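You operate a simulated robot arm through the tools that you are given. There is no shell and no other tool. Be economical: measure what you need, move in short steps, check, and stop when the job is done.

The job below is to be done with a simulated robot arm. You get a single attempt, and the scene is never put back.

## Task
Close the lower drawer of the low cabinet. Fetch the white box with the latest date from the top of the low cabinet and set it on the flat blue block. Take the orange block and leave it on top of the small blue case. Take the brass nut on the top of the low cabinet and put it away in the grey tray under the workbench. Fetch the binder clip and set it on top of the black block. Take the brass hook from the top of the grey workbench and leave it on the black pack there. Stack the box that says "Seats" from the long counter on top of the box marked "Filters". Pull the cards drawer open. The order is free. Set down upright: white box.
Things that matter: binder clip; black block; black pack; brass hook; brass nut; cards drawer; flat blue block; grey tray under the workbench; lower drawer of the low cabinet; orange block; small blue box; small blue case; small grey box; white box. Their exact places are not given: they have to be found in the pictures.

It is judged by the outcome, as a careful person would: the job done as asked, and still so three seconds after it is handed in. It fails if anything else is knocked over, pushed out of place, dropped, spilled or broken.

## Robot
A 7-joint arm with a three-finger gripper on a trunk, on a base that drives. Base frame: it is fixed to the floor where the robot stands at the start and does not move with it; the origin is under the middle of the robot, x ahead of it, y to its left, z up; the surface under the hand at the start is at about z = 580. Units: mm, degrees, N and s.
With the tool pointing down near the work surface it reaches from about 500 to 940 mm from the robot's upright axis, wherever it stands. Its first joint turns from -166.0 to 166.0 degrees. Places, roughly: binder clip (4x2x2 cm) [1200, 300, 600]; black block [1500, 250, 500]; black pack [750, 750, 750]; brass hook (12x4x2 cm) [1400, 600, 900]; brass nut (3x3x2 cm) [1000, 200, 600]; cards drawer [2000, 2400, 700]; flat blue block (10x7x2 cm) [700, 300, 600]; grey tray under the workbench (28x20 cm) [920, 1140, 280]; lower drawer of the low cabinet [600, 100, 200]; orange block (5x11x4 cm) [900, 200, 600]; small blue box, small grey box [1500, 3000, 1000]; small blue case [1500, 3000, 1000]; white box [1000, 250, 750]. Payload 2.69 kg.
The tool frame sits at the grasp point between the pads (the TCP): z along the fingers, y along the line on which they close. The tips reach 29 mm beyond it. Largest opening 120 mm; the body of the gripper starts 78 mm behind the TCP.
Orientation is that of the tool frame in the base frame, as a unit quaternion [x, y, z, w]. With the fingers straight down and closing along the base's y, the tool's x points along the base's -x, its y along +y and its z along -z.

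## Interface
- The arm moves only by the tool apply_moves. Its argument "increments" is a list of rows, each a list of 7 numbers: the shift along the tool's x, y, z in m, then the turn, a rotation vector about the tool's x, y, z in degrees, then the finger opening in m, from 0 to 0.12. In form: [[x, y, z, ax, ay, az, jaw], ...]. A call has 1 to 8 rows; each row is the pose to reach, as a shift and turn from the pose commanded when the call began, along the tool's axes at that moment. A row lasts 0.2 s, in which the tool goes at most 50 mm and 8.6 degrees; a call with a longer step from one row to the next is refused whole, and so is a gripper value outside its range. Where a pose cannot be reached the arm comes as near as it can. A force on the tool above 40 N (or 10 N above the force at the start of the call, whichever is more), or a blocked arm, ends the call early, and 0.2 s more pass. Each finger halts on what it meets, pressing with about 21 N; the grip force reading is that of the motor and also rises with nothing between the fingers. The clock runs only during rows and for 0.2 s after the last one: add rows that repeat a pose to give the fingers time. The reply holds the time, the measured pose of the TCP, the force on the tool along the base axes, the opening and the grip force, in the units named above and with some noise, with the torque about the TCP (base axes, N m) and any sound that the robot's microphone picked up, and new pictures: "views" is both (left out), scene, wrist or none.
- Cameras (640 x 400 px; columns grow to the right, rows downward): "scene" is now at [235.6, 54.5, 1279]; the picture's right is [0.56, -0.83, 0.00], its down [-0.58, -0.39, -0.72] and it looks along [0.60, 0.40, -0.70] (base axes); focal length 214 px, centre (320, 200). "wrist" rides on the gripper at [63, 0, -104] in the tool frame; the picture's right is [0.00, 1.00, 0.00], its down [-0.83, 0.00, -0.56] and it looks along [-0.56, 0.00, 0.83] (tool axes); focal length 275 px, centre (320, 200).
- move_column(by): slides the trunk up (or, below 0, down) by that many mm; the arm and the scene camera ride with it, the base frame stays. It gives what a move gives, with no picture.
- steer(legs): drives the robot by 1 to 6 legs, each [ahead, left, turn to the left] in mm, mm and degrees, along the robot's own axes; the way and the turn of a leg run together, so that a leg with both is an arc; at most 1500 mm and 180 degrees a leg. The arm and the cameras ride along, it lands a little off, and it stops where it bumps. It gives what a move gives, and a new picture of the scene camera.
- pan_tilt(pan, tilt): turns the head with the scene camera to pan (to the left, within 86 degrees either way) and tilt (down, from -29 to 69), counted from straight ahead of the robot. It gives what a move gives, and a new picture of the scene camera.
- probe_pixels(camera, pixels): for up to 12 pixels [column, row] of the newest picture of that camera ("zoom" is the newest enlarged one), the place [x, y, z] in the base frame of the surface seen there, good to about 2 mm, but the place of the scene camera against the robot may be out by one fixed shift of up to 25 mm in any direction. No time passes.
- enlarge(camera, box): a new picture of the part [left, top, right, bottom] of that camera's present view, enlarged. No time passes.
- close_job(): hands the job in; it is judged then, once.

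Keep the steps short. Do not move on a guess: measure, check each grasp and each placing, and mend mistakes. In all there are 138 turns and 260 pictures (those below and enlarged ones count). Leave the gripper open and the arm clear of the work at the hand-in unless told otherwise, and finish with a single line.

The tools are called after "Emit:" as name(argument=value, ...) on one line, values as JSON. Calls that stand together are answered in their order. apply_moves: Moves the arm, as the interface text tells. Its arguments: {"type":"object","properties":{"increments":{"type":"array","items":{"type":"array","items":{"type":"number"}}},"views":{"type":"string","enum":["both","scene","wrist","none"]}},"required":["increments"]} The other tools are called the same way: move_column (by) slides the trunk up or down; steer (legs) drives the base; pan_tilt (pan, tilt) turns the head that bears the scene camera; probe_pixels (camera, pixels) gives the place of the surface under pixels of a picture; enlarge (camera, box) takes an enlarged picture of a part of a camera's view; close_job () hands the job in.

At the start:

```text
t: 0.0
tool_pos: [487.4, 304.4, 1095.4]
tcp_rot: [0.0, 1.0, 0.0, 0.0]
force: [0.7, -0.4, -0.6]
moment: [0.02, -0.01, -0.01]
width: 119.9
gripper_force: 0.1
trunk travel left (down, up): [-528.0, 85.0]
robot x, y, heading: [3.3, 0.1, -0.1]
head pan, tilt: [33.9, 44.0]
```

scene: 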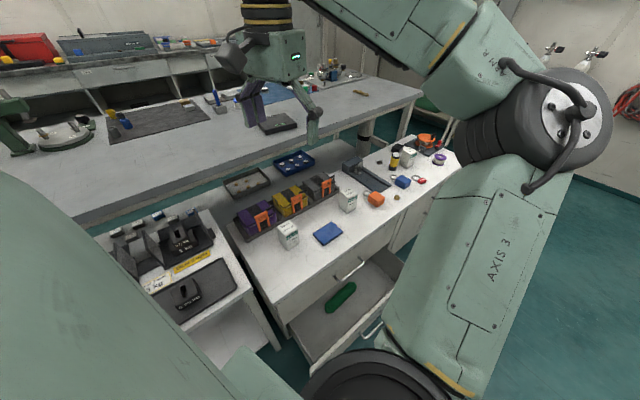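
wrist: 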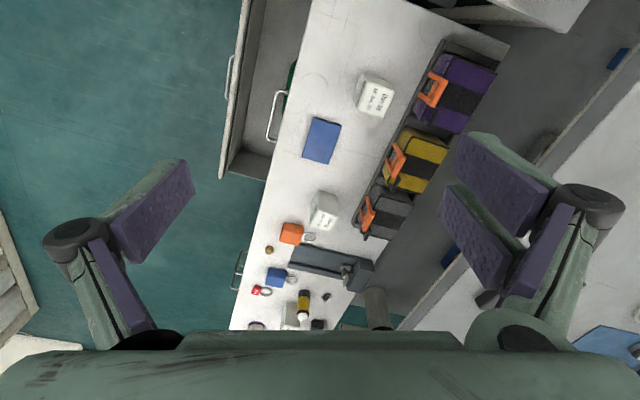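

I see the low cabinet with white boxes, blue block and an open lower drawer. I'll enlarge both views to identify the items.

Emit:
enlarge(camera="wrist", box=[220, 60, 420, 185])

Emit:
enlarge(camera="wrist", box=[220, 180, 400, 335])

Emit:
enlarge(camera="scene", box=[230, 120, 470, 270])

Emit:
enlarge(camera="scene", box=[0, 20, 420, 180])

```text
3.20 times, centred on (320, 122) of wrist
```

zoom: 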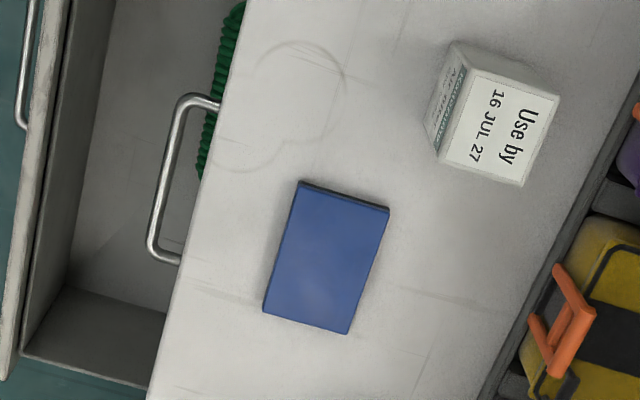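

```text
2.58 times, centred on (310, 258) of wrist
```

zoom: 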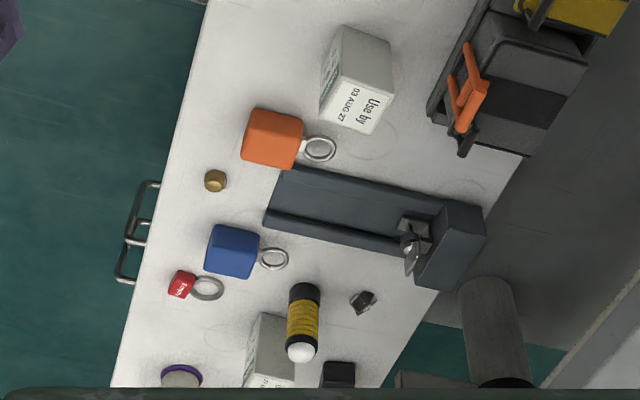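

```text
2.67 times, centred on (350, 195) of scene
```

zoom: 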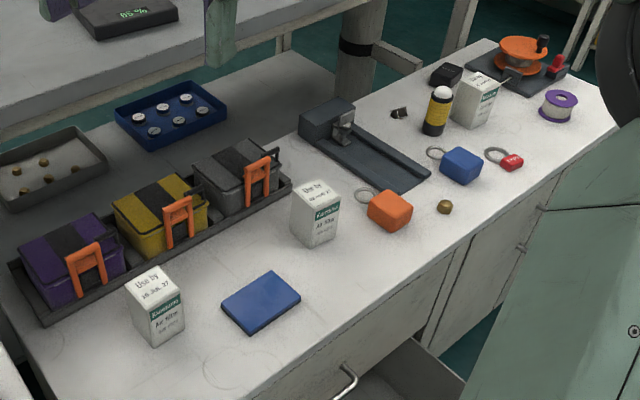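

```text
1.52 times, centred on (210, 100) of scene
```

zoom: 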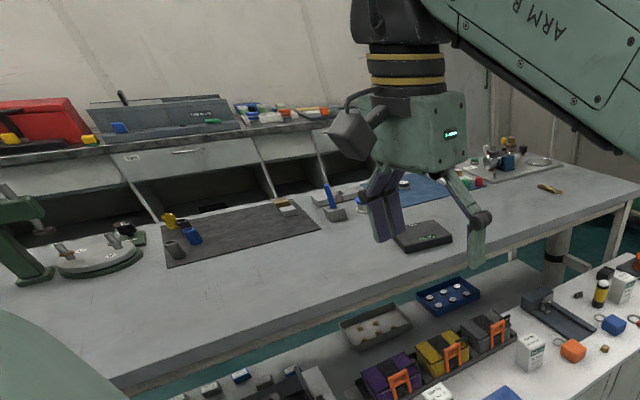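

Next I measure the items in both cameras to calibrate the scene camera against the wrist.

Emit:
probe_pixels(camera="wrist", pixels=[[322, 140], [377, 98], [324, 221], [290, 233], [269, 250], [277, 277], [327, 296], [303, 303], [295, 325], [318, 324], [283, 148], [228, 80]])

Emit:
probe_pixels(camera="scene", pixels=[[328, 233], [288, 227], [348, 190], [376, 199], [397, 198], [403, 181], [380, 162], [395, 152], [411, 150], [397, 148], [410, 160], [353, 267]])

Emit:
enlarge(camera="scene", box=[360, 120, 460, 183])

```text
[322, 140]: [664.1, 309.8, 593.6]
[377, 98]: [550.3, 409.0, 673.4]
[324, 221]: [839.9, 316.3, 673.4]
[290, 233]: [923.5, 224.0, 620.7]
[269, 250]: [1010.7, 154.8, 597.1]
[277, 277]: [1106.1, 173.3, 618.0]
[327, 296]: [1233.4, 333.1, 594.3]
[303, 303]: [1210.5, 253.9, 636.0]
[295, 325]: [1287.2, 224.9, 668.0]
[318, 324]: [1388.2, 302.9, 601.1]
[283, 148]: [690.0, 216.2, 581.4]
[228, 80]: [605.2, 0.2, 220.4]
```

```text
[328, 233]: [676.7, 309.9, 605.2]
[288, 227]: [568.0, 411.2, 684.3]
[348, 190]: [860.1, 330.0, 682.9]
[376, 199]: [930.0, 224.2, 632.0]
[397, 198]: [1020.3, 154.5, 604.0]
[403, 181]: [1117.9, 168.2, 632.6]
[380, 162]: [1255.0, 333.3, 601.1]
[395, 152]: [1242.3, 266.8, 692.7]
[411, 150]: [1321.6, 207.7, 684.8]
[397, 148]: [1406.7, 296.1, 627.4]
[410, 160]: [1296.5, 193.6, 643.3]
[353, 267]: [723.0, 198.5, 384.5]
```

```text
6.35 times, centred on (410, 152) of scene
```

zoom: 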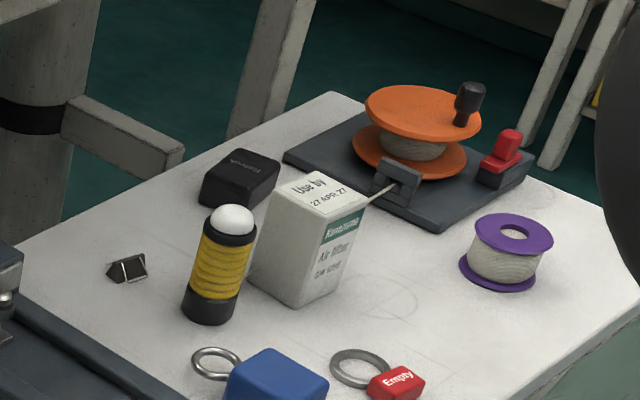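

The dates read 16 JUL, 03 AUG and 27 APR, so the 03 AUG box at about (840,316) is the one to move. The scene camera reads about +12 mm in x and z. I'll confirm the dates, then measure the bench, trays, hook and pack.

Emit:
enlarge(camera="scene", box=[270, 180, 380, 250])

Emit:
probe_pixels(camera="scene", pixels=[[247, 184], [230, 190], [262, 178], [293, 164], [360, 93], [278, 124], [330, 110], [415, 88], [205, 183], [110, 222], [150, 130], [300, 200]])

Emit:
pan_tilt(pan=60, tilt=30)

Emit:
pan_tilt(pan=80, tilt=35)

```text
5.71 times, centred on (325, 215) of scene
```

zoom: 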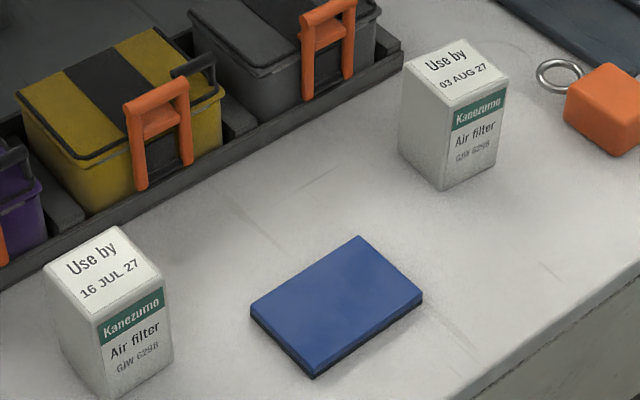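

```text
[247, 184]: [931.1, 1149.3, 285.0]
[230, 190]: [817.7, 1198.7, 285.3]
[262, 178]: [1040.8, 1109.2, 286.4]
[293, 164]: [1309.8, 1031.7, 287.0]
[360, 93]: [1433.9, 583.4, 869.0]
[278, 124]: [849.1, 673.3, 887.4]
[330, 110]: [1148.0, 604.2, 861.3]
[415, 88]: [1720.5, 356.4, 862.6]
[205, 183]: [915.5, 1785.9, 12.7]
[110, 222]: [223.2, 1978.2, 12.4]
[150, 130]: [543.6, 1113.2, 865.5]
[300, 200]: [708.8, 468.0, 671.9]
```

```text
t: 0.9
tool_pos: [486.7, 302.5, 1095.3]
tcp_rot: [0.0, 1.0, 0.0, 0.0]
force: [-0.4, -0.1, 0.3]
moment: [0.0, 0.01, -0.02]
width: 120.2
gripper_force: 0.0
trunk travel left (down, up): [-528.0, 85.0]
robot x, y, heading: [-2.2, -2.1, -0.0]
head pan, tilt: [60.0, 30.0]
```

scene: 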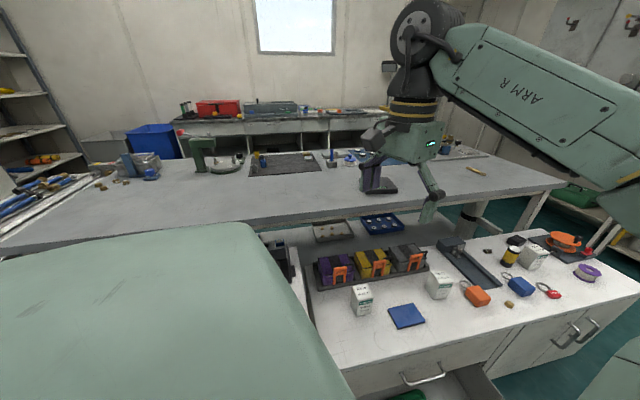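

```text
t: 1.7
tool_pos: [487.8, 303.6, 1095.6]
tcp_rot: [0.0, 1.0, 0.0, -0.001]
force: [-0.6, -0.7, 0.6]
moment: [-0.03, 0.02, 0.02]
width: 119.9
gripper_force: 0.0
trunk travel left (down, up): [-528.0, 85.0]
robot x, y, heading: [1.0, -2.4, 0.1]
head pan, tilt: [80.0, 35.0]
```

scene: 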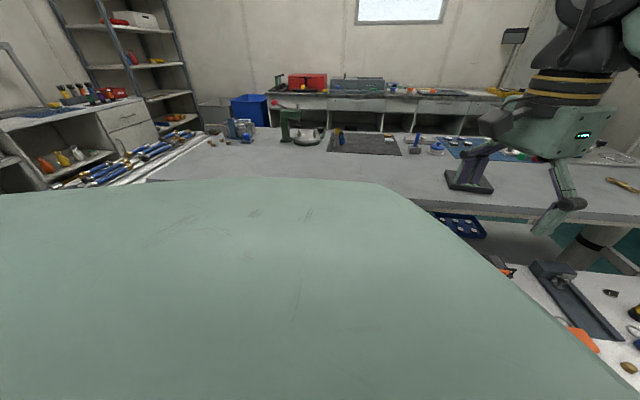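

All three dates are confirmed. I'll start with the AUG box, hovering over it at z≈860 for a close wrist look.

Emit:
apply_moves(increments=[[-0.04, 0.001, 0.029, 0, 0, 0, 0.12], [-0.08, 0.002, 0.058, 0, 0, 0, 0.12], [-0.12, 0.003, 0.087, 0, 0, 0, 0.12], [-0.16, 0.005, 0.116, 0, 0, 0, 0.12], [-0.2, 0.006, 0.145, 0, 0, 0, 0.12], [-0.24, 0.008, 0.174, 0, 0, 0, 0.12], [-0.28, 0.01, 0.203, 0, 0, 0, 0.12], [-0.32, 0.012, 0.23, 0, 0, 0, 0.12]], views="wrist")

Emit:
pan_tilt(pan=25, tilt=45)

```text
t: 3.5
tool_pos: [806.4, 317.2, 862.1]
tcp_rot: [0.0, 1.0, 0.0, -0.002]
force: [0.2, 0.4, 0.1]
moment: [0.02, 0.0, -0.03]
width: 119.9
gripper_force: 0.1
trunk travel left (down, up): [-528.0, 85.0]
robot x, y, heading: [1.2, 0.5, -0.0]
head pan, tilt: [80.0, 35.0]
```

wrist: 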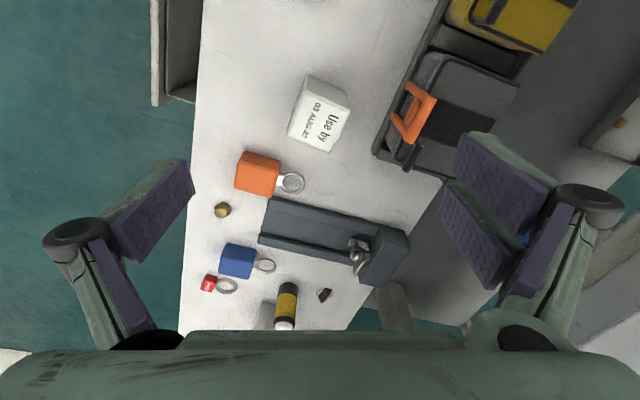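

```text
t: 4.8
tool_pos: [804.6, 315.8, 864.9]
tcp_rot: [0.0, 1.0, 0.0, 0.0]
force: [0.4, 0.1, 0.2]
moment: [-0.02, 0.03, -0.03]
width: 120.2
gripper_force: 0.1
trunk travel left (down, up): [-528.0, 85.0]
robot x, y, heading: [1.6, 0.1, 0.0]
head pan, tilt: [25.0, 45.0]
```

scene: 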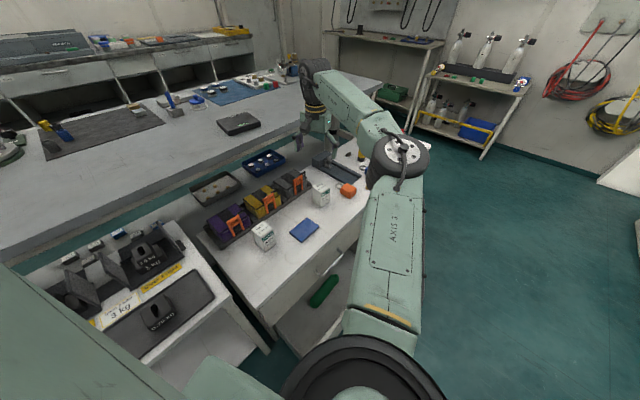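

Emit:
enlarge(camera="wrist", box=[260, 60, 380, 160])

Emit:
enlarge(camera="wrist", box=[190, 135, 350, 235])

```text
4.00 times, centred on (320, 110) of wrist
```

zoom: 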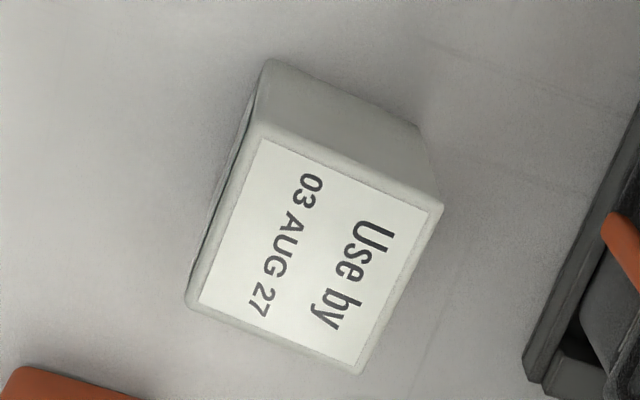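

```text
4.00 times, centred on (270, 185) of wrist
```

zoom: 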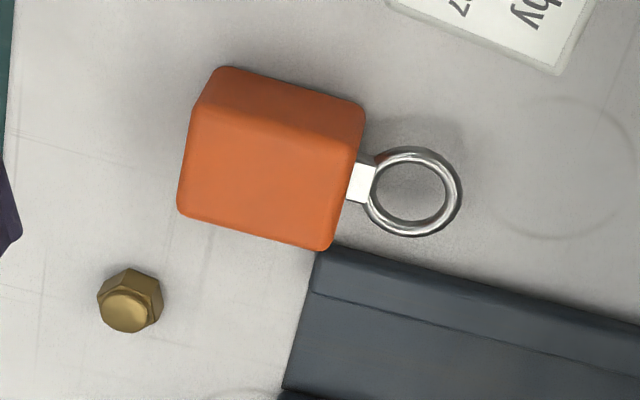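

Emit:
probe_pixels(camera="wrist", pixels=[[305, 94], [348, 112], [330, 151], [289, 135], [318, 122], [242, 165], [279, 173], [271, 194], [238, 187], [258, 178], [222, 211], [292, 184]])

```text
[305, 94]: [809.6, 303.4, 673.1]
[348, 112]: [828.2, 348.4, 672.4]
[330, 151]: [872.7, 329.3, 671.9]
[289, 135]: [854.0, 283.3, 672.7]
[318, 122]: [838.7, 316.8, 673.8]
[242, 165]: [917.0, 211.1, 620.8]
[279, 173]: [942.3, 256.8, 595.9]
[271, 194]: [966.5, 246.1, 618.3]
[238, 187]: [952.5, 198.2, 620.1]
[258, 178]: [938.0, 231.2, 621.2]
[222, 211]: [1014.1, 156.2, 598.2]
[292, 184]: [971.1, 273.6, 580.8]
```

Emit:
probe_pixels(camera="wrist", pixels=[[374, 153], [385, 118], [396, 95], [412, 110], [440, 80], [417, 130], [400, 160]])

Emit:
probe_pixels(camera="scene", pixels=[[305, 231], [291, 231], [304, 220], [319, 230], [305, 241], [321, 188], [264, 228], [350, 245], [310, 285], [225, 118], [240, 128]])

```text
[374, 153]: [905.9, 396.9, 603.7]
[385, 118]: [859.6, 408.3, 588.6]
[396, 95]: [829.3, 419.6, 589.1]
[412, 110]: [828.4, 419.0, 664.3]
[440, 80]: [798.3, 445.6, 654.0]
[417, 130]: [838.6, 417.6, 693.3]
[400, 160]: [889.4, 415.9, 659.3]
```

```text
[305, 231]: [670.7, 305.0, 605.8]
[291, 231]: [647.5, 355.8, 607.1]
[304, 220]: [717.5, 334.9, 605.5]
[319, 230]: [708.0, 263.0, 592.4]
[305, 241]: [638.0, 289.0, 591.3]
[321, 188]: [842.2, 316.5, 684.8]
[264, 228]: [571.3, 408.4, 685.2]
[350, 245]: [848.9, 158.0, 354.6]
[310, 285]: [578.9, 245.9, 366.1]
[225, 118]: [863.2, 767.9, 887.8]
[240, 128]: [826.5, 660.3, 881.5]
```

Box centre is (841,316), yaw −22.4°, with the cases clear of the gripper. I'll rotate, descend and grasp.

Emit:
apply_moves(increments=[[-0.02, 0, 0.02, 0, 0, 8, 0.12], [-0.034, 0, 0.05, 0, 0, 16, 0.1], [-0.034, 0, 0.095, 0, 0, 22.4, 0.09], [-0.034, 0, 0.14, 0, 0, 22.4, 0.09], [-0.034, 0, 0.185, 0, 0, 22.4, 0.09], [-0.034, 0, 0.225, 0, 0, 22.4, 0.09], [-0.034, 0, 0.225, 0, 0, 22.4, 0.09]], views="wrist")

```text
t: 6.4
tool_pos: [841.0, 314.5, 639.5]
tcp_rot: [0.193, 0.981, 0.0, 0.0]
force: [0.9, 0.4, -0.2]
moment: [0.02, -0.05, -0.02]
width: 90.0
gripper_force: 0.0
trunk travel left (down, up): [-528.0, 85.0]
robot x, y, heading: [-0.2, -4.7, -0.1]
head pan, tilt: [25.0, 45.0]
```

wrist: 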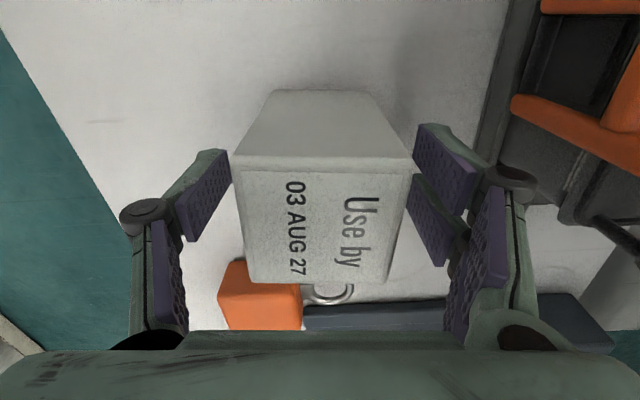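

Centred and aligned. I'll close and lift 60 mm.

Emit:
apply_moves(increments=[[0, 0, 0, 0, 0, 0, 0.04], [0, 0, 0, 0, 0, 0, 0.04], [0, 0, 0, 0, 0, 0, 0.04], [0, 0, -0.03, 0, 0, 0, 0.04], [0, 0, -0.06, 0, 0, 0, 0.04]], views="wrist")

```text
t: 7.6
tool_pos: [839.4, 313.8, 701.0]
tcp_rot: [0.194, 0.981, 0.0, 0.0]
force: [0.5, -0.5, -2.2]
moment: [-0.04, 0.0, 0.0]
width: 55.5
gripper_force: 21.2
trunk travel left (down, up): [-528.0, 85.0]
robot x, y, heading: [-0.2, 0.9, -0.1]
head pan, tilt: [25.0, 45.0]
```

wrist: 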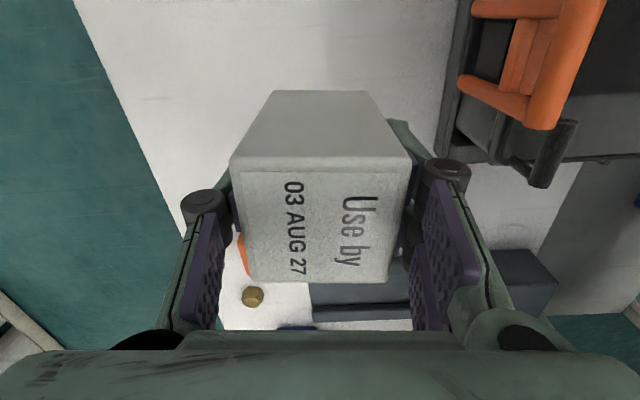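

Grasped (width 55.5). I'll carry it over the flat blue block and look.

Emit:
apply_moves(increments=[[0.03925, -0.0183, 0, 0, 0, 0, 0.04], [0.0785, -0.0367, 0, 0, 0, -2, 0.04], [0.1177, -0.055, 0, 0, 0, -4, 0.04], [0.1569, -0.0733, 0, 0, 0, -5.5, 0.04], [0.1569, -0.0733, 0, 0, 0, -5.5, 0.04]], views="both")

```text
t: 8.8
tool_pos: [667.7, 308.9, 700.1]
tcp_rot: [0.147, 0.989, 0.0, 0.0]
force: [0.3, 0.4, -0.5]
moment: [-0.03, 0.01, -0.03]
width: 55.5
gripper_force: 20.9
trunk travel left (down, up): [-528.0, 85.0]
robot x, y, heading: [1.3, 2.2, 0.1]
head pan, tilt: [25.0, 45.0]
```

scene: 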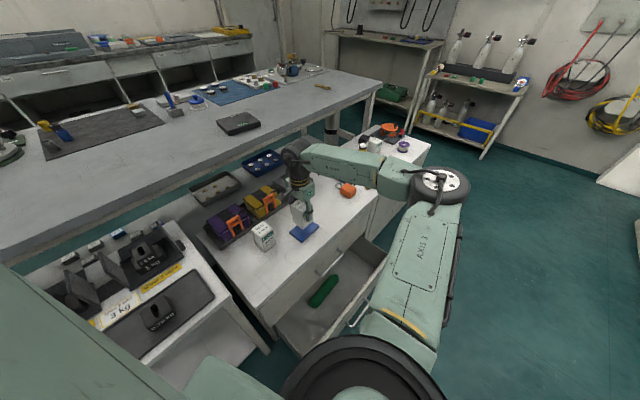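
wrist: 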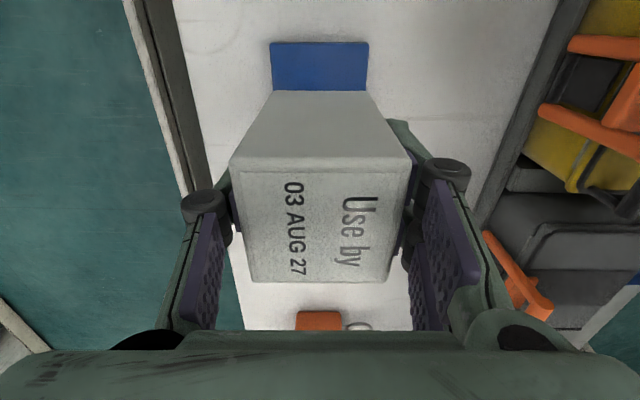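

Emit:
probe_pixels(camera="wrist", pixels=[[272, 45], [366, 45], [320, 60]])

```text
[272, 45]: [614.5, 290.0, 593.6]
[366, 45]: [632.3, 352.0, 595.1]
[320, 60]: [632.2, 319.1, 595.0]
```

Target centre (668,307) matches. I'll lower by 46 mm.

Emit:
apply_moves(increments=[[0, 0, 0.02, 0, 0, 0, 0.04], [0, 0, 0.036, 0, 0, 0, 0.04], [0, 0, 0.043, 0, 0, 0, 0.04], [0, 0, 0.0465, 0, 0, 0, 0.04], [0, 0, 0.0465, 0, 0, 0, 0.04]], views="wrist")

```text
t: 10.0
tool_pos: [668.1, 307.9, 653.4]
tcp_rot: [0.147, 0.989, 0.0, 0.0]
force: [0.6, -0.9, 2.5]
moment: [-0.07, 0.05, 0.05]
width: 55.6
gripper_force: 21.1
trunk travel left (down, up): [-528.0, 85.0]
robot x, y, heading: [0.9, 0.9, 0.1]
head pan, tilt: [25.0, 45.0]
```

wrist: 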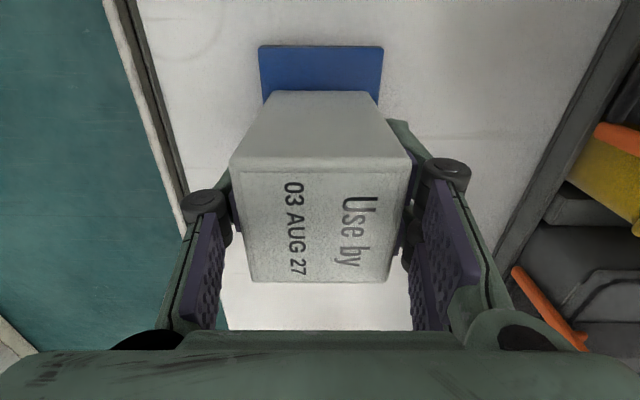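

Contact (about +2.5 N). I'll open to 90 mm and lift away.

Emit:
apply_moves(increments=[[0, 0, 0, 0, 0, 0, 0.09], [0, 0, 0, 0, 0, 0, 0.09], [0, 0, 0, 0, 0, 0, 0.09], [0, 0, -0.04, 0, 0, 0, 0.09], [0, 0, -0.085, 0, 0, 0, 0.09], [0, 0, -0.13, 0, 0, 0, 0.09], [0, 0, -0.16, 0, 0, 0, 0.09]], views="wrist")

```text
t: 11.6
tool_pos: [669.1, 306.0, 811.8]
tcp_rot: [0.147, 0.989, 0.001, 0.0]
force: [-0.9, -0.3, 0.0]
moment: [0.0, 0.02, 0.03]
width: 90.2
gripper_force: 0.1
trunk travel left (down, up): [-528.0, 85.0]
robot x, y, heading: [0.6, -0.5, -0.3]
head pan, tilt: [25.0, 45.0]
```

wrist: 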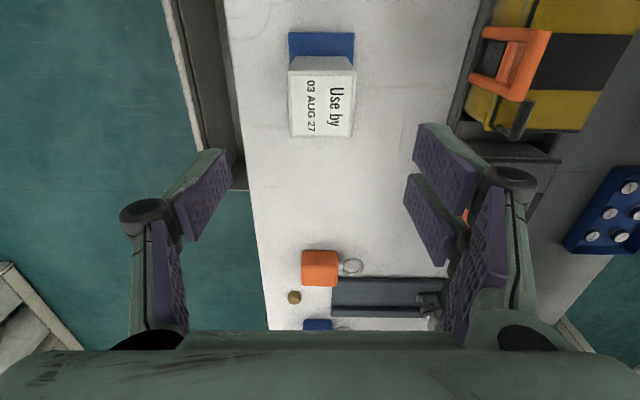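

The box stands upright on the block. Now the drawer: a closer look at it in the scene view.

Emit:
enlarge(camera="scene", box=[250, 220, 420, 370])

Emit:
probe_pixels(camera="scene", pixels=[[388, 259], [385, 266], [360, 312], [366, 300], [300, 357], [294, 350], [276, 336], [330, 333], [355, 318], [320, 345], [320, 268], [325, 295]])

```text
2.67 times, centred on (335, 295) of scene
```

zoom: 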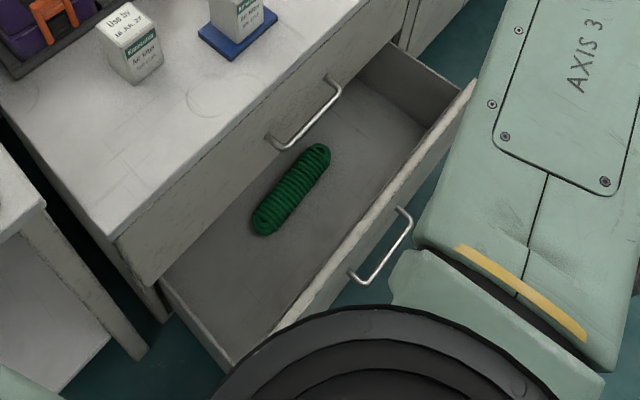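

```text
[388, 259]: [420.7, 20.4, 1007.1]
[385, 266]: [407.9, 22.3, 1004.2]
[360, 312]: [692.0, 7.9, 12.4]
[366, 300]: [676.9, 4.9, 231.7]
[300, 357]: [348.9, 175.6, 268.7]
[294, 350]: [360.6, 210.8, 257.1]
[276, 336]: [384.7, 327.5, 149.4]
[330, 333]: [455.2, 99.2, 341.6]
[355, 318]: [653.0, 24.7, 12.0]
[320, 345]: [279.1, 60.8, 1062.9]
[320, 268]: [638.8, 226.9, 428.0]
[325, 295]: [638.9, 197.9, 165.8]
```

Emit:
probe_pixels(camera="zoom", pixels=[[465, 97], [420, 155], [380, 205], [340, 260], [298, 315], [404, 215], [380, 260], [357, 277], [275, 140], [335, 85], [330, 110], [225, 365]])

```text
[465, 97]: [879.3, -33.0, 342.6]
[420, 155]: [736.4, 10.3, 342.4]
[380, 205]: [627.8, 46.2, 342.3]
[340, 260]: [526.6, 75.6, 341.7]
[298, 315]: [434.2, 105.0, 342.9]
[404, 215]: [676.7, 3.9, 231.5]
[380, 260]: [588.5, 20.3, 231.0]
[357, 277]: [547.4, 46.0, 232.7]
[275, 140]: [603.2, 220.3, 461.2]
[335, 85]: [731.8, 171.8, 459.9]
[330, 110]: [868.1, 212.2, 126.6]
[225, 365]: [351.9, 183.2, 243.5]
```

The drawer front runs along −17°, its handle is at z≈220, and it is about 180 mm open. I'll back the arm out in front of the cabinet while yawing the tool, so the fingers can push with a tilt.

Emit:
apply_moves(increments=[[0, -0.045, 0, 0, 0, -8, 0.05], [0, -0.09, 0, 0, 0, -16, 0.02], [0, -0.135, 0, 0, 0, -24, 0], [0, -0.18, 0, 0, 0, -32, 0], [0, -0.225, 0, 0, 0, -40, 0], [0, -0.27, 0, 0, 0, -48, 0], [0, -0.315, 0, 0, 0, -56, 0], [0, -0.36, 0, 0, 0, -64, 0]], views="none")

```text
t: 13.4
tool_pos: [565.1, -37.3, 813.3]
tcp_rot: [-0.4, 0.916, 0.001, 0.0]
force: [-0.1, -0.1, 0.6]
moment: [0.0, 0.01, 0.0]
width: 0.1
gripper_force: 20.9
trunk travel left (down, up): [-528.0, 85.0]
robot x, y, heading: [-1.6, -1.0, -0.2]
head pan, tilt: [25.0, 45.0]
```

Emit:
apply_moves(increments=[[0, 0, 0, 0, 0, -8.5, 0], [0, 0, 0, 0, 0, -17, 0], [0, 0, 0, 0, 0, -25.7, 0]], views="none")

Emit:
apply_moves(increments=[[0.01, 0, 0.04, 0, -8, 0, 0], [0.02, 0, 0.08, 0, -16, 0, 0], [0.03, 0, 0.12, 0, -24, 0, 0], [0.04, 0, 0.16, 0, -32, 0, 0], [0.05, 0, 0.2, 0, -36, 0, 0]], views="none")

Emit:
move_column(by=-300)

Emit:
pan_tilt(pan=10, tilt=40)

```text
refused: row 3 steps farther than a row can; nothing moved
```

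```text
t: 14.6
tool_pos: [528.7, -73.9, 612.7]
tcp_rot: [-0.381, 0.872, 0.122, 0.282]
force: [0.3, 0.6, 0.9]
moment: [-0.02, 0.01, 0.02]
width: 0.3
gripper_force: 20.9
out of reach, approached as far as the arm can: row 2, 3
trunk travel left (down, up): [-528.0, 85.0]
robot x, y, heading: [-4.6, 4.2, 0.2]
head pan, tilt: [25.0, 45.0]
```

```text
t: 17.6
tool_pos: [528.2, -73.8, 313.8]
tcp_rot: [-0.38, 0.872, 0.123, 0.283]
force: [0.5, -0.2, 0.0]
moment: [-0.01, 0.01, 0.02]
width: 0.3
gripper_force: 21.3
trunk travel left (down, up): [-228.0, 385.0]
robot x, y, heading: [-0.7, 0.9, 0.3]
head pan, tilt: [25.0, 45.0]
```

```text
t: 18.3
tool_pos: [528.9, -74.2, 314.6]
tcp_rot: [-0.38, 0.872, 0.123, 0.284]
force: [-0.4, -0.6, 0.0]
moment: [0.02, 0.0, -0.04]
width: 0.0
gripper_force: 21.1
trunk travel left (down, up): [-228.0, 385.0]
robot x, y, heading: [5.5, 2.3, -0.3]
head pan, tilt: [10.0, 40.0]
```

scene: 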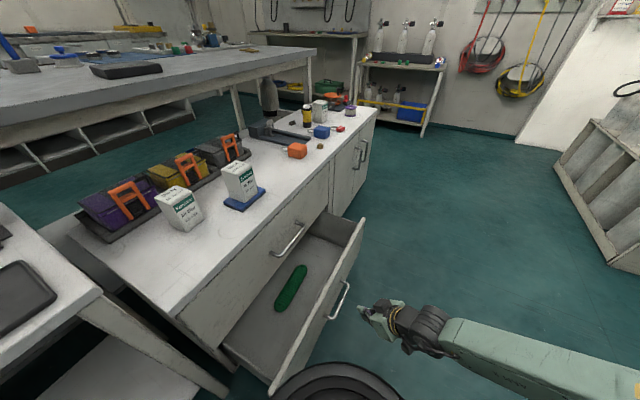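

The yaw step was refused, so I'll finish the −25.7° turn about vertical now.

Emit:
apply_moves(increments=[[0, 0, 0, -3.8, 0, -5.2, 0], [0, 0, 0, -7.6, 0, -10.4, 0], [0, 0, 0, -11.3, 0, -15.6, 0], [0, 0, 0, -15.1, 0, -20.8, 0]], views="none")

Emit:
apply_moves(increments=[[0, -0.038, 0, 0, 0, 0, 0], [0, -0.076, 0, 0, 0, 0, 0], [-0.0324, -0.076, 0.0235, 0, 0, 0, 0], [-0.0647, -0.076, 0.047, 0, 0, 0, 0]], views="both")

```text
t: 19.3
tool_pos: [530.8, -68.3, 316.8]
tcp_rot: [-0.561, 0.767, 0.18, 0.252]
force: [0.0, 0.6, 0.0]
moment: [-0.01, 0.01, 0.01]
width: 0.0
gripper_force: 21.1
out of reach, approached as far as the arm can: row 4
trunk travel left (down, up): [-228.0, 385.0]
robot x, y, heading: [0.3, 4.6, -0.2]
head pan, tilt: [10.0, 40.0]
```

```text
t: 20.3
tool_pos: [628.1, -12.0, 315.7]
tcp_rot: [-0.564, 0.766, 0.183, 0.248]
force: [0.3, 0.7, 0.4]
moment: [0.02, 0.0, -0.03]
width: 0.1
gripper_force: 20.6
out of reach, approached as far as the arm can: row 1, 2
trunk travel left (down, up): [-228.0, 385.0]
robot x, y, heading: [-1.8, 0.7, 0.0]
head pan, tilt: [10.0, 40.0]
```

scene: 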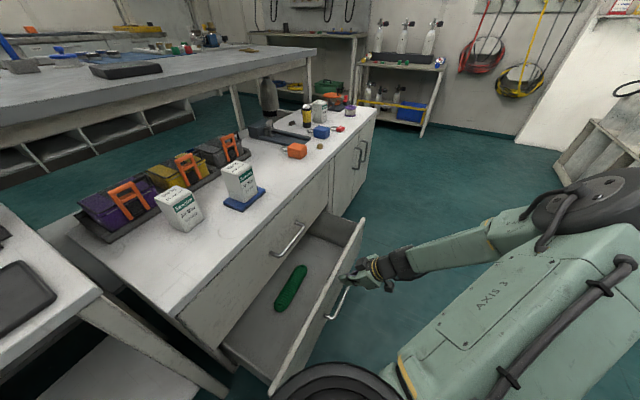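
wrist: 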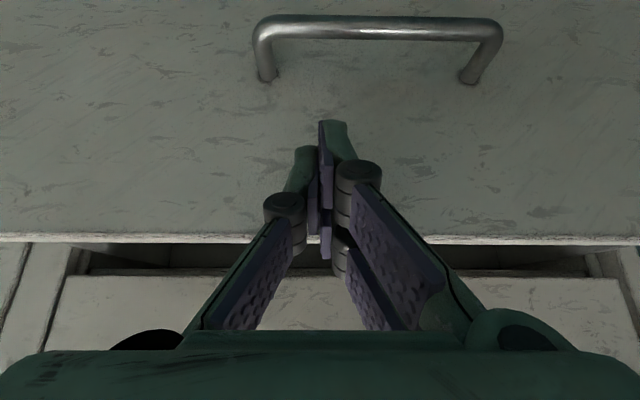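

The tips sit above the handle in front of the panel. Now I push inward along the drawer axis.

Emit:
apply_moves(increments=[[-0.0202, 0, 0.0147, 0, 0, 0, 0], [-0.0405, 0, 0.0294, 0, 0, 0, 0], [-0.0607, 0, 0.0441, 0, 0, 0, 0], [-0.0809, 0, 0.0588, 0, 0, 0, 0], [-0.1011, 0, 0.0735, 0, 0, 0, 0], [-0.1214, 0, 0.0882, 0, 0, 0, 0], [-0.1416, 0, 0.1029, 0, 0, 0, 0], [-0.1537, 0, 0.1117, 0, 0, 0, 0]], views="both")

```text
t: 22.1
tool_pos: [681.9, 166.0, 316.6]
tcp_rot: [-0.563, 0.767, 0.183, 0.248]
force: [-18.8, -27.5, 11.2]
moment: [0.15, 0.06, 0.41]
width: 0.1
gripper_force: 20.6
trunk travel left (down, up): [-228.0, 385.0]
robot x, y, heading: [1.6, -1.3, 0.2]
head pan, tilt: [10.0, 40.0]
```

scene: 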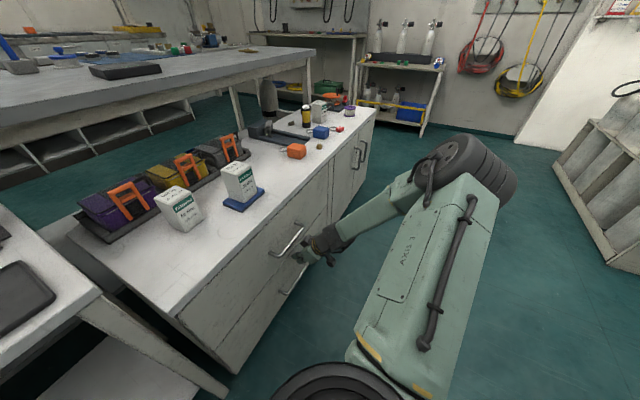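
wrist: 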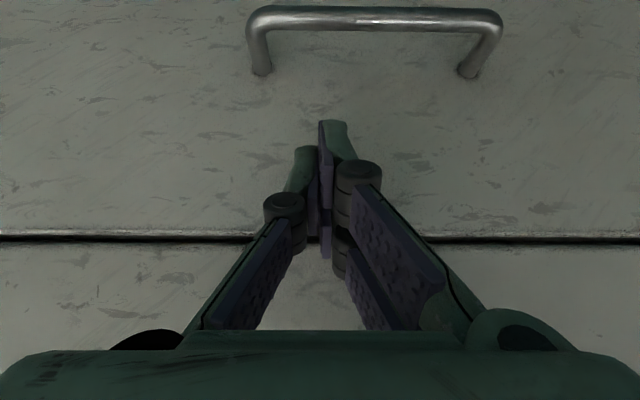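

Looks flush. I'll measure points either side of the seam.

Emit:
probe_pixels(camera="wrist", pixels=[[100, 210], [100, 270], [550, 210], [550, 270], [200, 120], [470, 270]])

```text
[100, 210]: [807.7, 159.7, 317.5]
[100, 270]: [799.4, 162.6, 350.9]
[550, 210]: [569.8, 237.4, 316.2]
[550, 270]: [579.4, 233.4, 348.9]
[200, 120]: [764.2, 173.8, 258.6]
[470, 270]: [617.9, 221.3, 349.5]
```

Flush to within 1 mm, so the drawer is closed. I'll retract, raise the column, and look down at the robot's base for clearances.

Emit:
apply_moves(increments=[[0.0324, 0, -0.0235, 0, 0, 0, 0.02], [0.0647, 0, -0.047, 0, 0, 0, 0.05], [0.0971, 0, -0.0706, 0, 0, 0, 0.08], [0.1294, 0, -0.0941, 0, 0, 0, 0.1], [0.1618, 0, -0.1176, 0, 0, 0, 0.12]], views="none")

Emit:
move_column(by=300)

Emit:
pan_tilt(pan=20, tilt=69)

Emit:
pan_tilt(pan=5, tilt=28)

```text
t: 23.3
tool_pos: [626.4, -21.3, 315.3]
tcp_rot: [-0.565, 0.765, 0.184, 0.248]
force: [-0.1, -0.3, 0.0]
moment: [-0.02, -0.01, 0.01]
width: 76.8
gripper_force: 0.1
trunk travel left (down, up): [-228.0, 385.0]
robot x, y, heading: [0.1, 0.3, 0.1]
head pan, tilt: [10.0, 40.0]
```

```text
t: 26.3
tool_pos: [626.2, -21.4, 614.9]
tcp_rot: [-0.564, 0.766, 0.182, 0.248]
force: [0.1, -1.2, 0.6]
moment: [-0.02, 0.0, -0.01]
width: 119.8
gripper_force: 0.1
trunk travel left (down, up): [-528.0, 85.0]
robot x, y, heading: [-3.4, -0.8, -0.0]
head pan, tilt: [10.0, 40.0]
```

```text
t: 27.3
tool_pos: [625.0, -21.6, 613.5]
tcp_rot: [-0.564, 0.766, 0.183, 0.249]
force: [0.5, 1.1, -1.0]
moment: [0.01, -0.03, 0.02]
width: 119.9
gripper_force: 0.0
trunk travel left (down, up): [-528.0, 85.0]
robot x, y, heading: [-0.6, 2.5, -0.1]
head pan, tilt: [20.0, 68.8]
```

scene: 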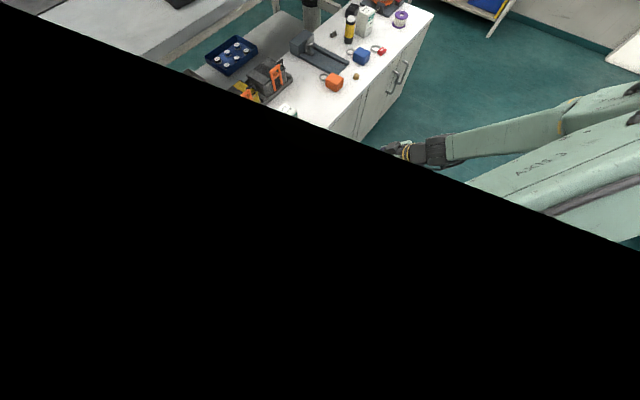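

```text
t: 28.3
tool_pos: [626.0, -21.2, 615.0]
tcp_rot: [-0.564, 0.766, 0.183, 0.249]
force: [0.4, -0.3, 0.3]
moment: [-0.01, 0.0, -0.02]
width: 120.1
gripper_force: 0.1
trunk travel left (down, up): [-528.0, 85.0]
robot x, y, heading: [-1.2, -0.2, -0.1]
head pan, tilt: [5.0, 28.0]
```

scene: 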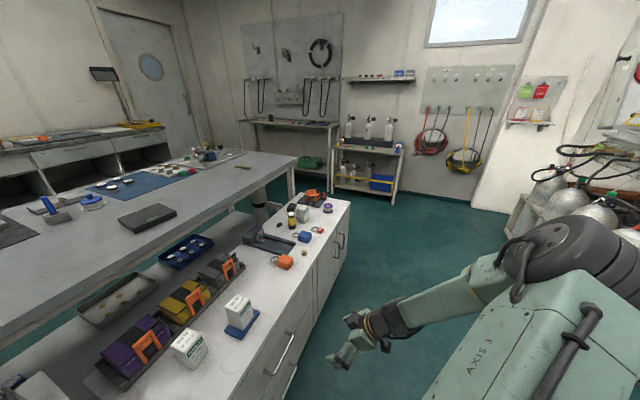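

Good overview. Measuring bench corners, cabinet end, shelf, and counter to plan the drive.

Emit:
probe_pixels(camera="scene", pixels=[[296, 162], [240, 151], [60, 188], [0, 345], [348, 203], [300, 193], [150, 215], [242, 168], [118, 297], [337, 190], [163, 128], [100, 145]])

Emit:
probe_pixels(camera="scene", pixels=[[330, 230], [300, 255], [262, 200], [60, 355], [20, 340], [30, 370], [330, 128], [420, 330], [210, 165], [40, 155], [80, 310], [155, 270]])

Emit:
enlarge(camera="scene", box=[80, 130, 320, 310])

```text
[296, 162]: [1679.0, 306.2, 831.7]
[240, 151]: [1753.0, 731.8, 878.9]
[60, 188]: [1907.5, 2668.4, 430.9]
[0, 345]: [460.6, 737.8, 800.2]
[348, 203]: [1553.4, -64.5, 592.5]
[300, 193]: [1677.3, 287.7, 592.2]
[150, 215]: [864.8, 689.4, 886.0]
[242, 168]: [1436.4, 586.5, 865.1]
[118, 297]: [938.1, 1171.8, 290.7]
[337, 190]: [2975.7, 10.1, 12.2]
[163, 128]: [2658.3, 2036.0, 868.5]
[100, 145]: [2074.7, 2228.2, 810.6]
```

```text
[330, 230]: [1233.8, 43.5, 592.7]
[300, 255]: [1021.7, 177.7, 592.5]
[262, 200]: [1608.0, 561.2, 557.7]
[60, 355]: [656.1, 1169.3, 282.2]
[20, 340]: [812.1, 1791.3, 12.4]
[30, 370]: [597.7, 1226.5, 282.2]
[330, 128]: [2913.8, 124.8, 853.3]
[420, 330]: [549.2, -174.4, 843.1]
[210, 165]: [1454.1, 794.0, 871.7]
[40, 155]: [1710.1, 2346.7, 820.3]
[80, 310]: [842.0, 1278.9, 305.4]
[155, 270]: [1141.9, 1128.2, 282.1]
```

```text
2.22 times, centred on (200, 220) of scene
```

zoom: 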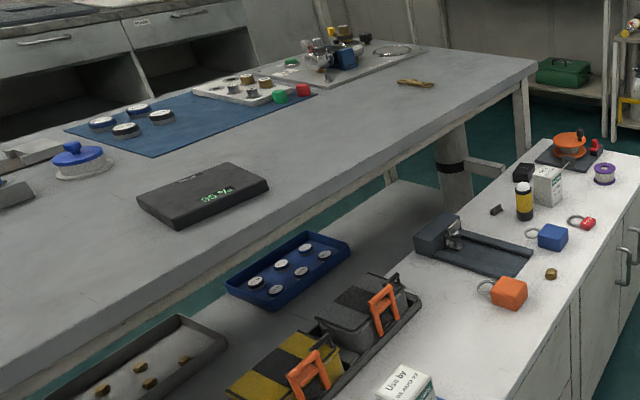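

Emit:
probe_pixels(camera="zoom", pixels=[[30, 143], [180, 95], [270, 74], [400, 42], [470, 52], [530, 62], [408, 83], [430, 86], [170, 205], [268, 183], [218, 163], [140, 195]])

```text
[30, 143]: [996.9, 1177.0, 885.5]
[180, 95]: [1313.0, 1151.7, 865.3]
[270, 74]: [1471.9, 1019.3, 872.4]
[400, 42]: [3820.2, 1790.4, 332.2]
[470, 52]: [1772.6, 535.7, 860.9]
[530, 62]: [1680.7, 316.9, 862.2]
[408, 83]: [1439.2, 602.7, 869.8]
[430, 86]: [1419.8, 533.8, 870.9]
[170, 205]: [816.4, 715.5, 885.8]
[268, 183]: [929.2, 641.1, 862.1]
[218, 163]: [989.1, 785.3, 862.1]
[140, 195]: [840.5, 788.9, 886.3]
```

Bench spans u≈785–1500 behind the cabinet, and the counter front is at u≈2742. I'll first straighten the tool vertical and raise it to z≈900.

Emit:
apply_moves(increments=[[-0.022, 0, -0.03, 0, 4.5, 0, 0.12], [-0.044, 0, -0.06, 0, 9, 0, 0.12], [-0.066, 0, -0.091, 0, 13.5, 0, 0.12], [-0.088, 0, -0.121, 0, 18, 0, 0.12], [-0.11, 0, -0.152, 0, 22.5, 0, 0.12], [-0.132, 0, -0.182, 0, 27, 0, 0.12], [-0.154, 0, -0.212, 0, 31.5, 0, 0.12], [-0.176, 0, -0.243, 0, 36, 0, 0.12]], views="none")

Emit:
steer(legs=[[0, 0, -17.2], [1080, 0, 0]])

```text
t: 30.3
tool_pos: [567.3, 68.0, 872.9]
tcp_rot: [-0.588, 0.808, 0.028, -0.022]
force: [1.1, 0.3, -0.5]
moment: [-0.06, 0.02, 0.0]
width: 119.8
gripper_force: 0.1
out of reach, approached as far as the arm can: row 1, 2, 3, 4, 5, 6, 7, 8
trunk travel left (down, up): [-528.0, 85.0]
robot x, y, heading: [1.0, -2.9, -0.0]
head pan, tilt: [5.0, 28.0]
stopped in row 8: the arm was blocked; the commanded pose is now the measured one
```

```text
t: 37.0
tool_pos: [1598.9, -450.9, 873.6]
tcp_rot: [-0.45, 0.892, 0.032, -0.016]
force: [-0.6, 0.0, -0.1]
moment: [0.02, 0.0, -0.01]
width: 120.2
gripper_force: 0.2
trunk travel left (down, up): [-528.0, 85.0]
robot x, y, heading: [1041.0, -336.7, -18.5]
head pan, tilt: [5.0, 28.0]
```

scene: 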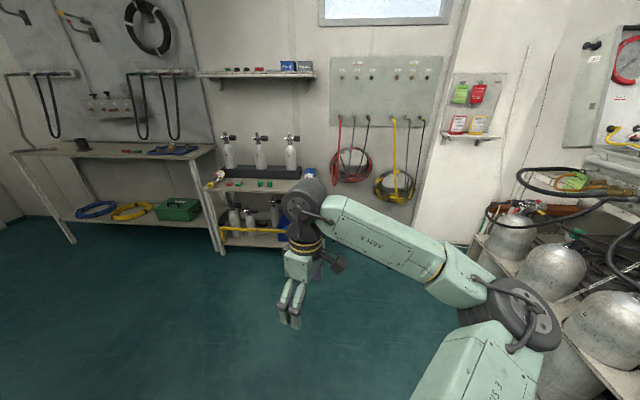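

Now at the right station. I'll swing the arm left toward the clip in an arc, levelling the tool's slight tilt as it goes.

Emit:
apply_moves(increments=[[-0.035, 0.0306, -0.006, 0.5, 0, 0, 0.12], [-0.07, 0.0612, -0.012, 1, 0, 0, 0.12], [-0.105, 0.0918, -0.018, 1.5, 0, 0, 0.12], [-0.14, 0.1224, -0.024, 2, 0, 0, 0.12], [-0.175, 0.153, -0.03, 2.5, 0, 0, 0.12], [-0.21, 0.1836, -0.036, 3, 0, 0, 0.12], [-0.245, 0.2142, -0.042, 3.5, 0, 0, 0.12], [-0.28, 0.2448, -0.048, 4.1, 0, 0, 0.12]], views="none")

Emit:
pan_tilt(pan=75, tilt=45)

```text
t: 38.8
tool_pos: [1574.9, -80.1, 939.7]
tcp_rot: [-0.45, 0.893, 0.0, 0.0]
force: [-0.7, 0.4, 0.4]
moment: [0.0, -0.02, -0.03]
width: 120.0
gripper_force: 0.0
trunk travel left (down, up): [-528.0, 85.0]
robot x, y, heading: [1041.2, -338.3, -18.6]
head pan, tilt: [5.0, 28.0]
```

```text
t: 40.2
tool_pos: [1574.8, -82.5, 939.8]
tcp_rot: [-0.45, 0.893, 0.0, -0.001]
force: [-0.3, -0.1, -0.3]
moment: [-0.01, 0.0, 0.01]
width: 119.9
gripper_force: 0.1
trunk travel left (down, up): [-528.0, 85.0]
robot x, y, heading: [1042.2, -336.0, -18.5]
head pan, tilt: [75.0, 45.0]
```

scene: 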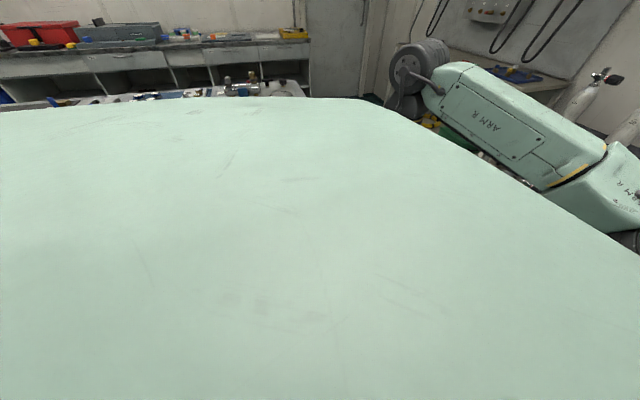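

The robot's own body blocks that view, so I'll turn the base 65° to face the cabinet.

Emit:
steer(legs=[[0, 0, 65]])

Emit:
pan_tilt(pan=20, tilt=45)

Emit:
apply_moves(increments=[[0, 0, 0.0, 0, 0, 0, 0.12]], views="wrist")

```text
t: 43.5
tool_pos: [1038.5, 254.9, 938.7]
tcp_rot: [0.858, -0.513, -0.001, 0.0]
force: [-0.2, 0.3, -0.3]
moment: [0.03, -0.01, 0.01]
width: 120.0
gripper_force: 0.1
trunk travel left (down, up): [-528.0, 85.0]
robot x, y, heading: [1036.6, -335.3, 46.2]
head pan, tilt: [75.0, 45.0]
```

scene: 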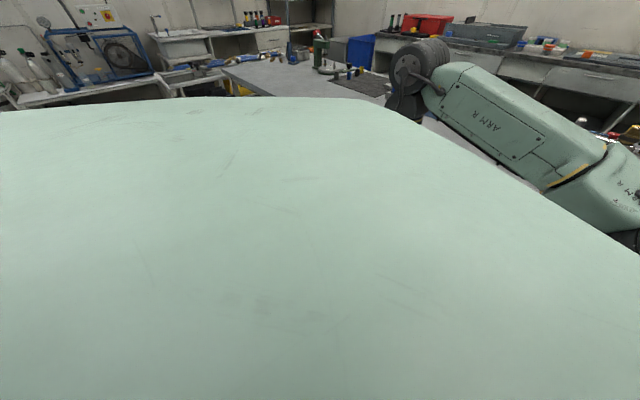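

```text
t: 44.7
tool_pos: [1038.4, 255.1, 940.9]
tcp_rot: [0.858, -0.514, 0.0, 0.0]
force: [-0.1, -0.4, 0.2]
moment: [0.0, -0.03, -0.03]
width: 120.0
gripper_force: 0.1
trunk travel left (down, up): [-528.0, 85.0]
robot x, y, heading: [1041.5, -337.5, 46.2]
head pan, tilt: [20.0, 45.0]
```

scene: 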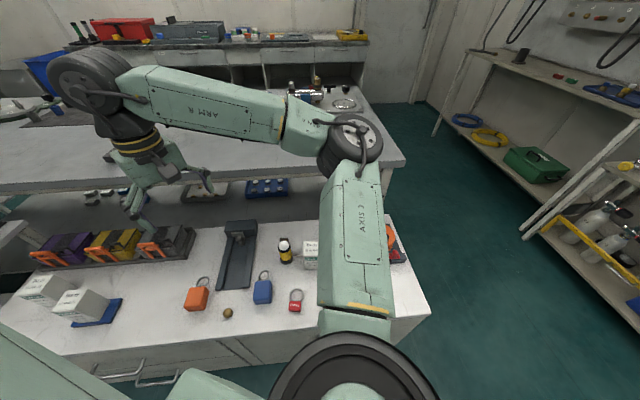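

```text
t: 45.1
tool_pos: [1039.3, 255.4, 940.1]
tcp_rot: [0.858, -0.514, 0.0, 0.0]
force: [-0.4, -0.2, -0.3]
moment: [-0.01, 0.01, 0.0]
width: 119.9
gripper_force: 0.2
trunk travel left (down, up): [-528.0, 85.0]
robot x, y, heading: [1039.6, -337.0, 46.3]
head pan, tilt: [20.0, 45.0]
```

wrist: 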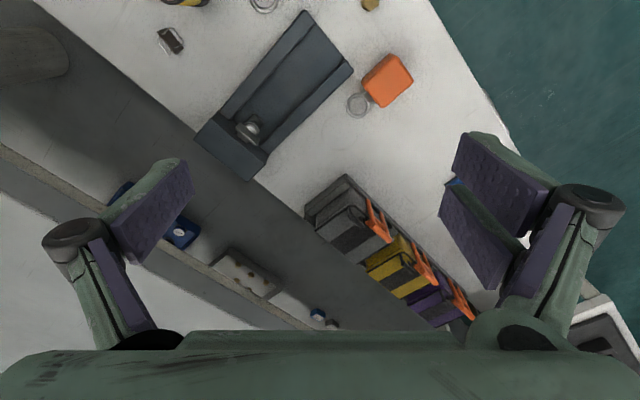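

The clip is visible at (171,40) in the wrist view. I'll enlarge it and measure.

Emit:
enlarge(camera="wrist", box=[140, 15, 200, 65])

Emit:
probe_pixels(camera="wrist", pixels=[[171, 40], [165, 30], [162, 38], [172, 51], [180, 45], [168, 34], [176, 48]])

Emit:
enlarge(camera="scene", box=[240, 220, 440, 320])

```text
8.00 times, centred on (170, 40) of wrist
```

zoom: 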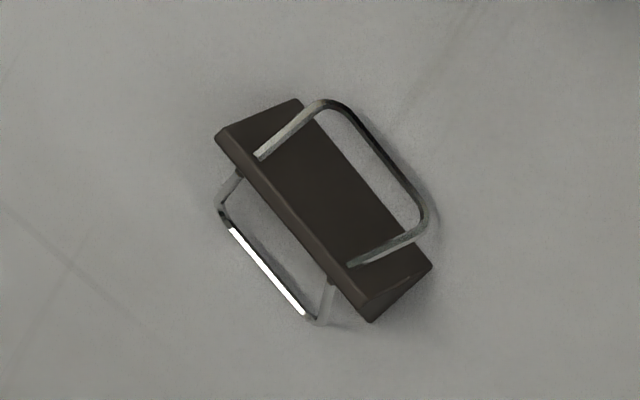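

```text
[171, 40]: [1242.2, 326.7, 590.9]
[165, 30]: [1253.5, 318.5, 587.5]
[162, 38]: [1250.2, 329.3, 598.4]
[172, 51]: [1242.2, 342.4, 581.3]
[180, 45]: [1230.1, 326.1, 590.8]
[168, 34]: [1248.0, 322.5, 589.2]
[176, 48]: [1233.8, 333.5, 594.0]
```

```text
3.20 times, centred on (340, 270) of scene
```

zoom: 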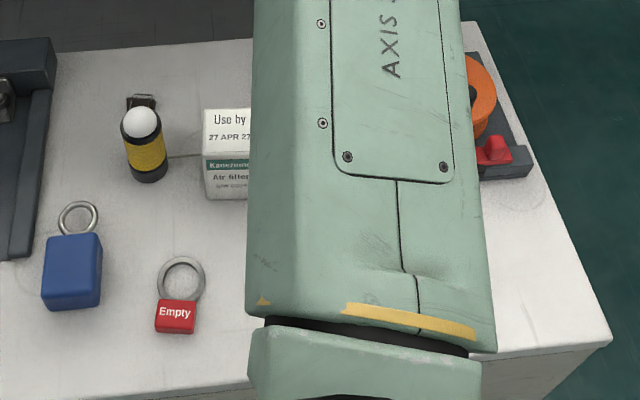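

Emit:
probe_pixels(camera="wrist", pixels=[[158, 33.3], [161.5, 37.4], [165, 41.5], [169, 46], [173.5, 51], [175, 54], [182.5, 47.5], [166.5, 28.5], [170.5, 33], [177, 40]])

```text
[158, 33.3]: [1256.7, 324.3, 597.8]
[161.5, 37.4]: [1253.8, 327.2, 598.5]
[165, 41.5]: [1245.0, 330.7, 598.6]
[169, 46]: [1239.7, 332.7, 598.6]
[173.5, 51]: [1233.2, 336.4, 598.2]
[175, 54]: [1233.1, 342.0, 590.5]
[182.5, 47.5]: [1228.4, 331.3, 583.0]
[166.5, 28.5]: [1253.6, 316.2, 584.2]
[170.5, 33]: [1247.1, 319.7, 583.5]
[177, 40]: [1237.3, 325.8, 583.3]
```

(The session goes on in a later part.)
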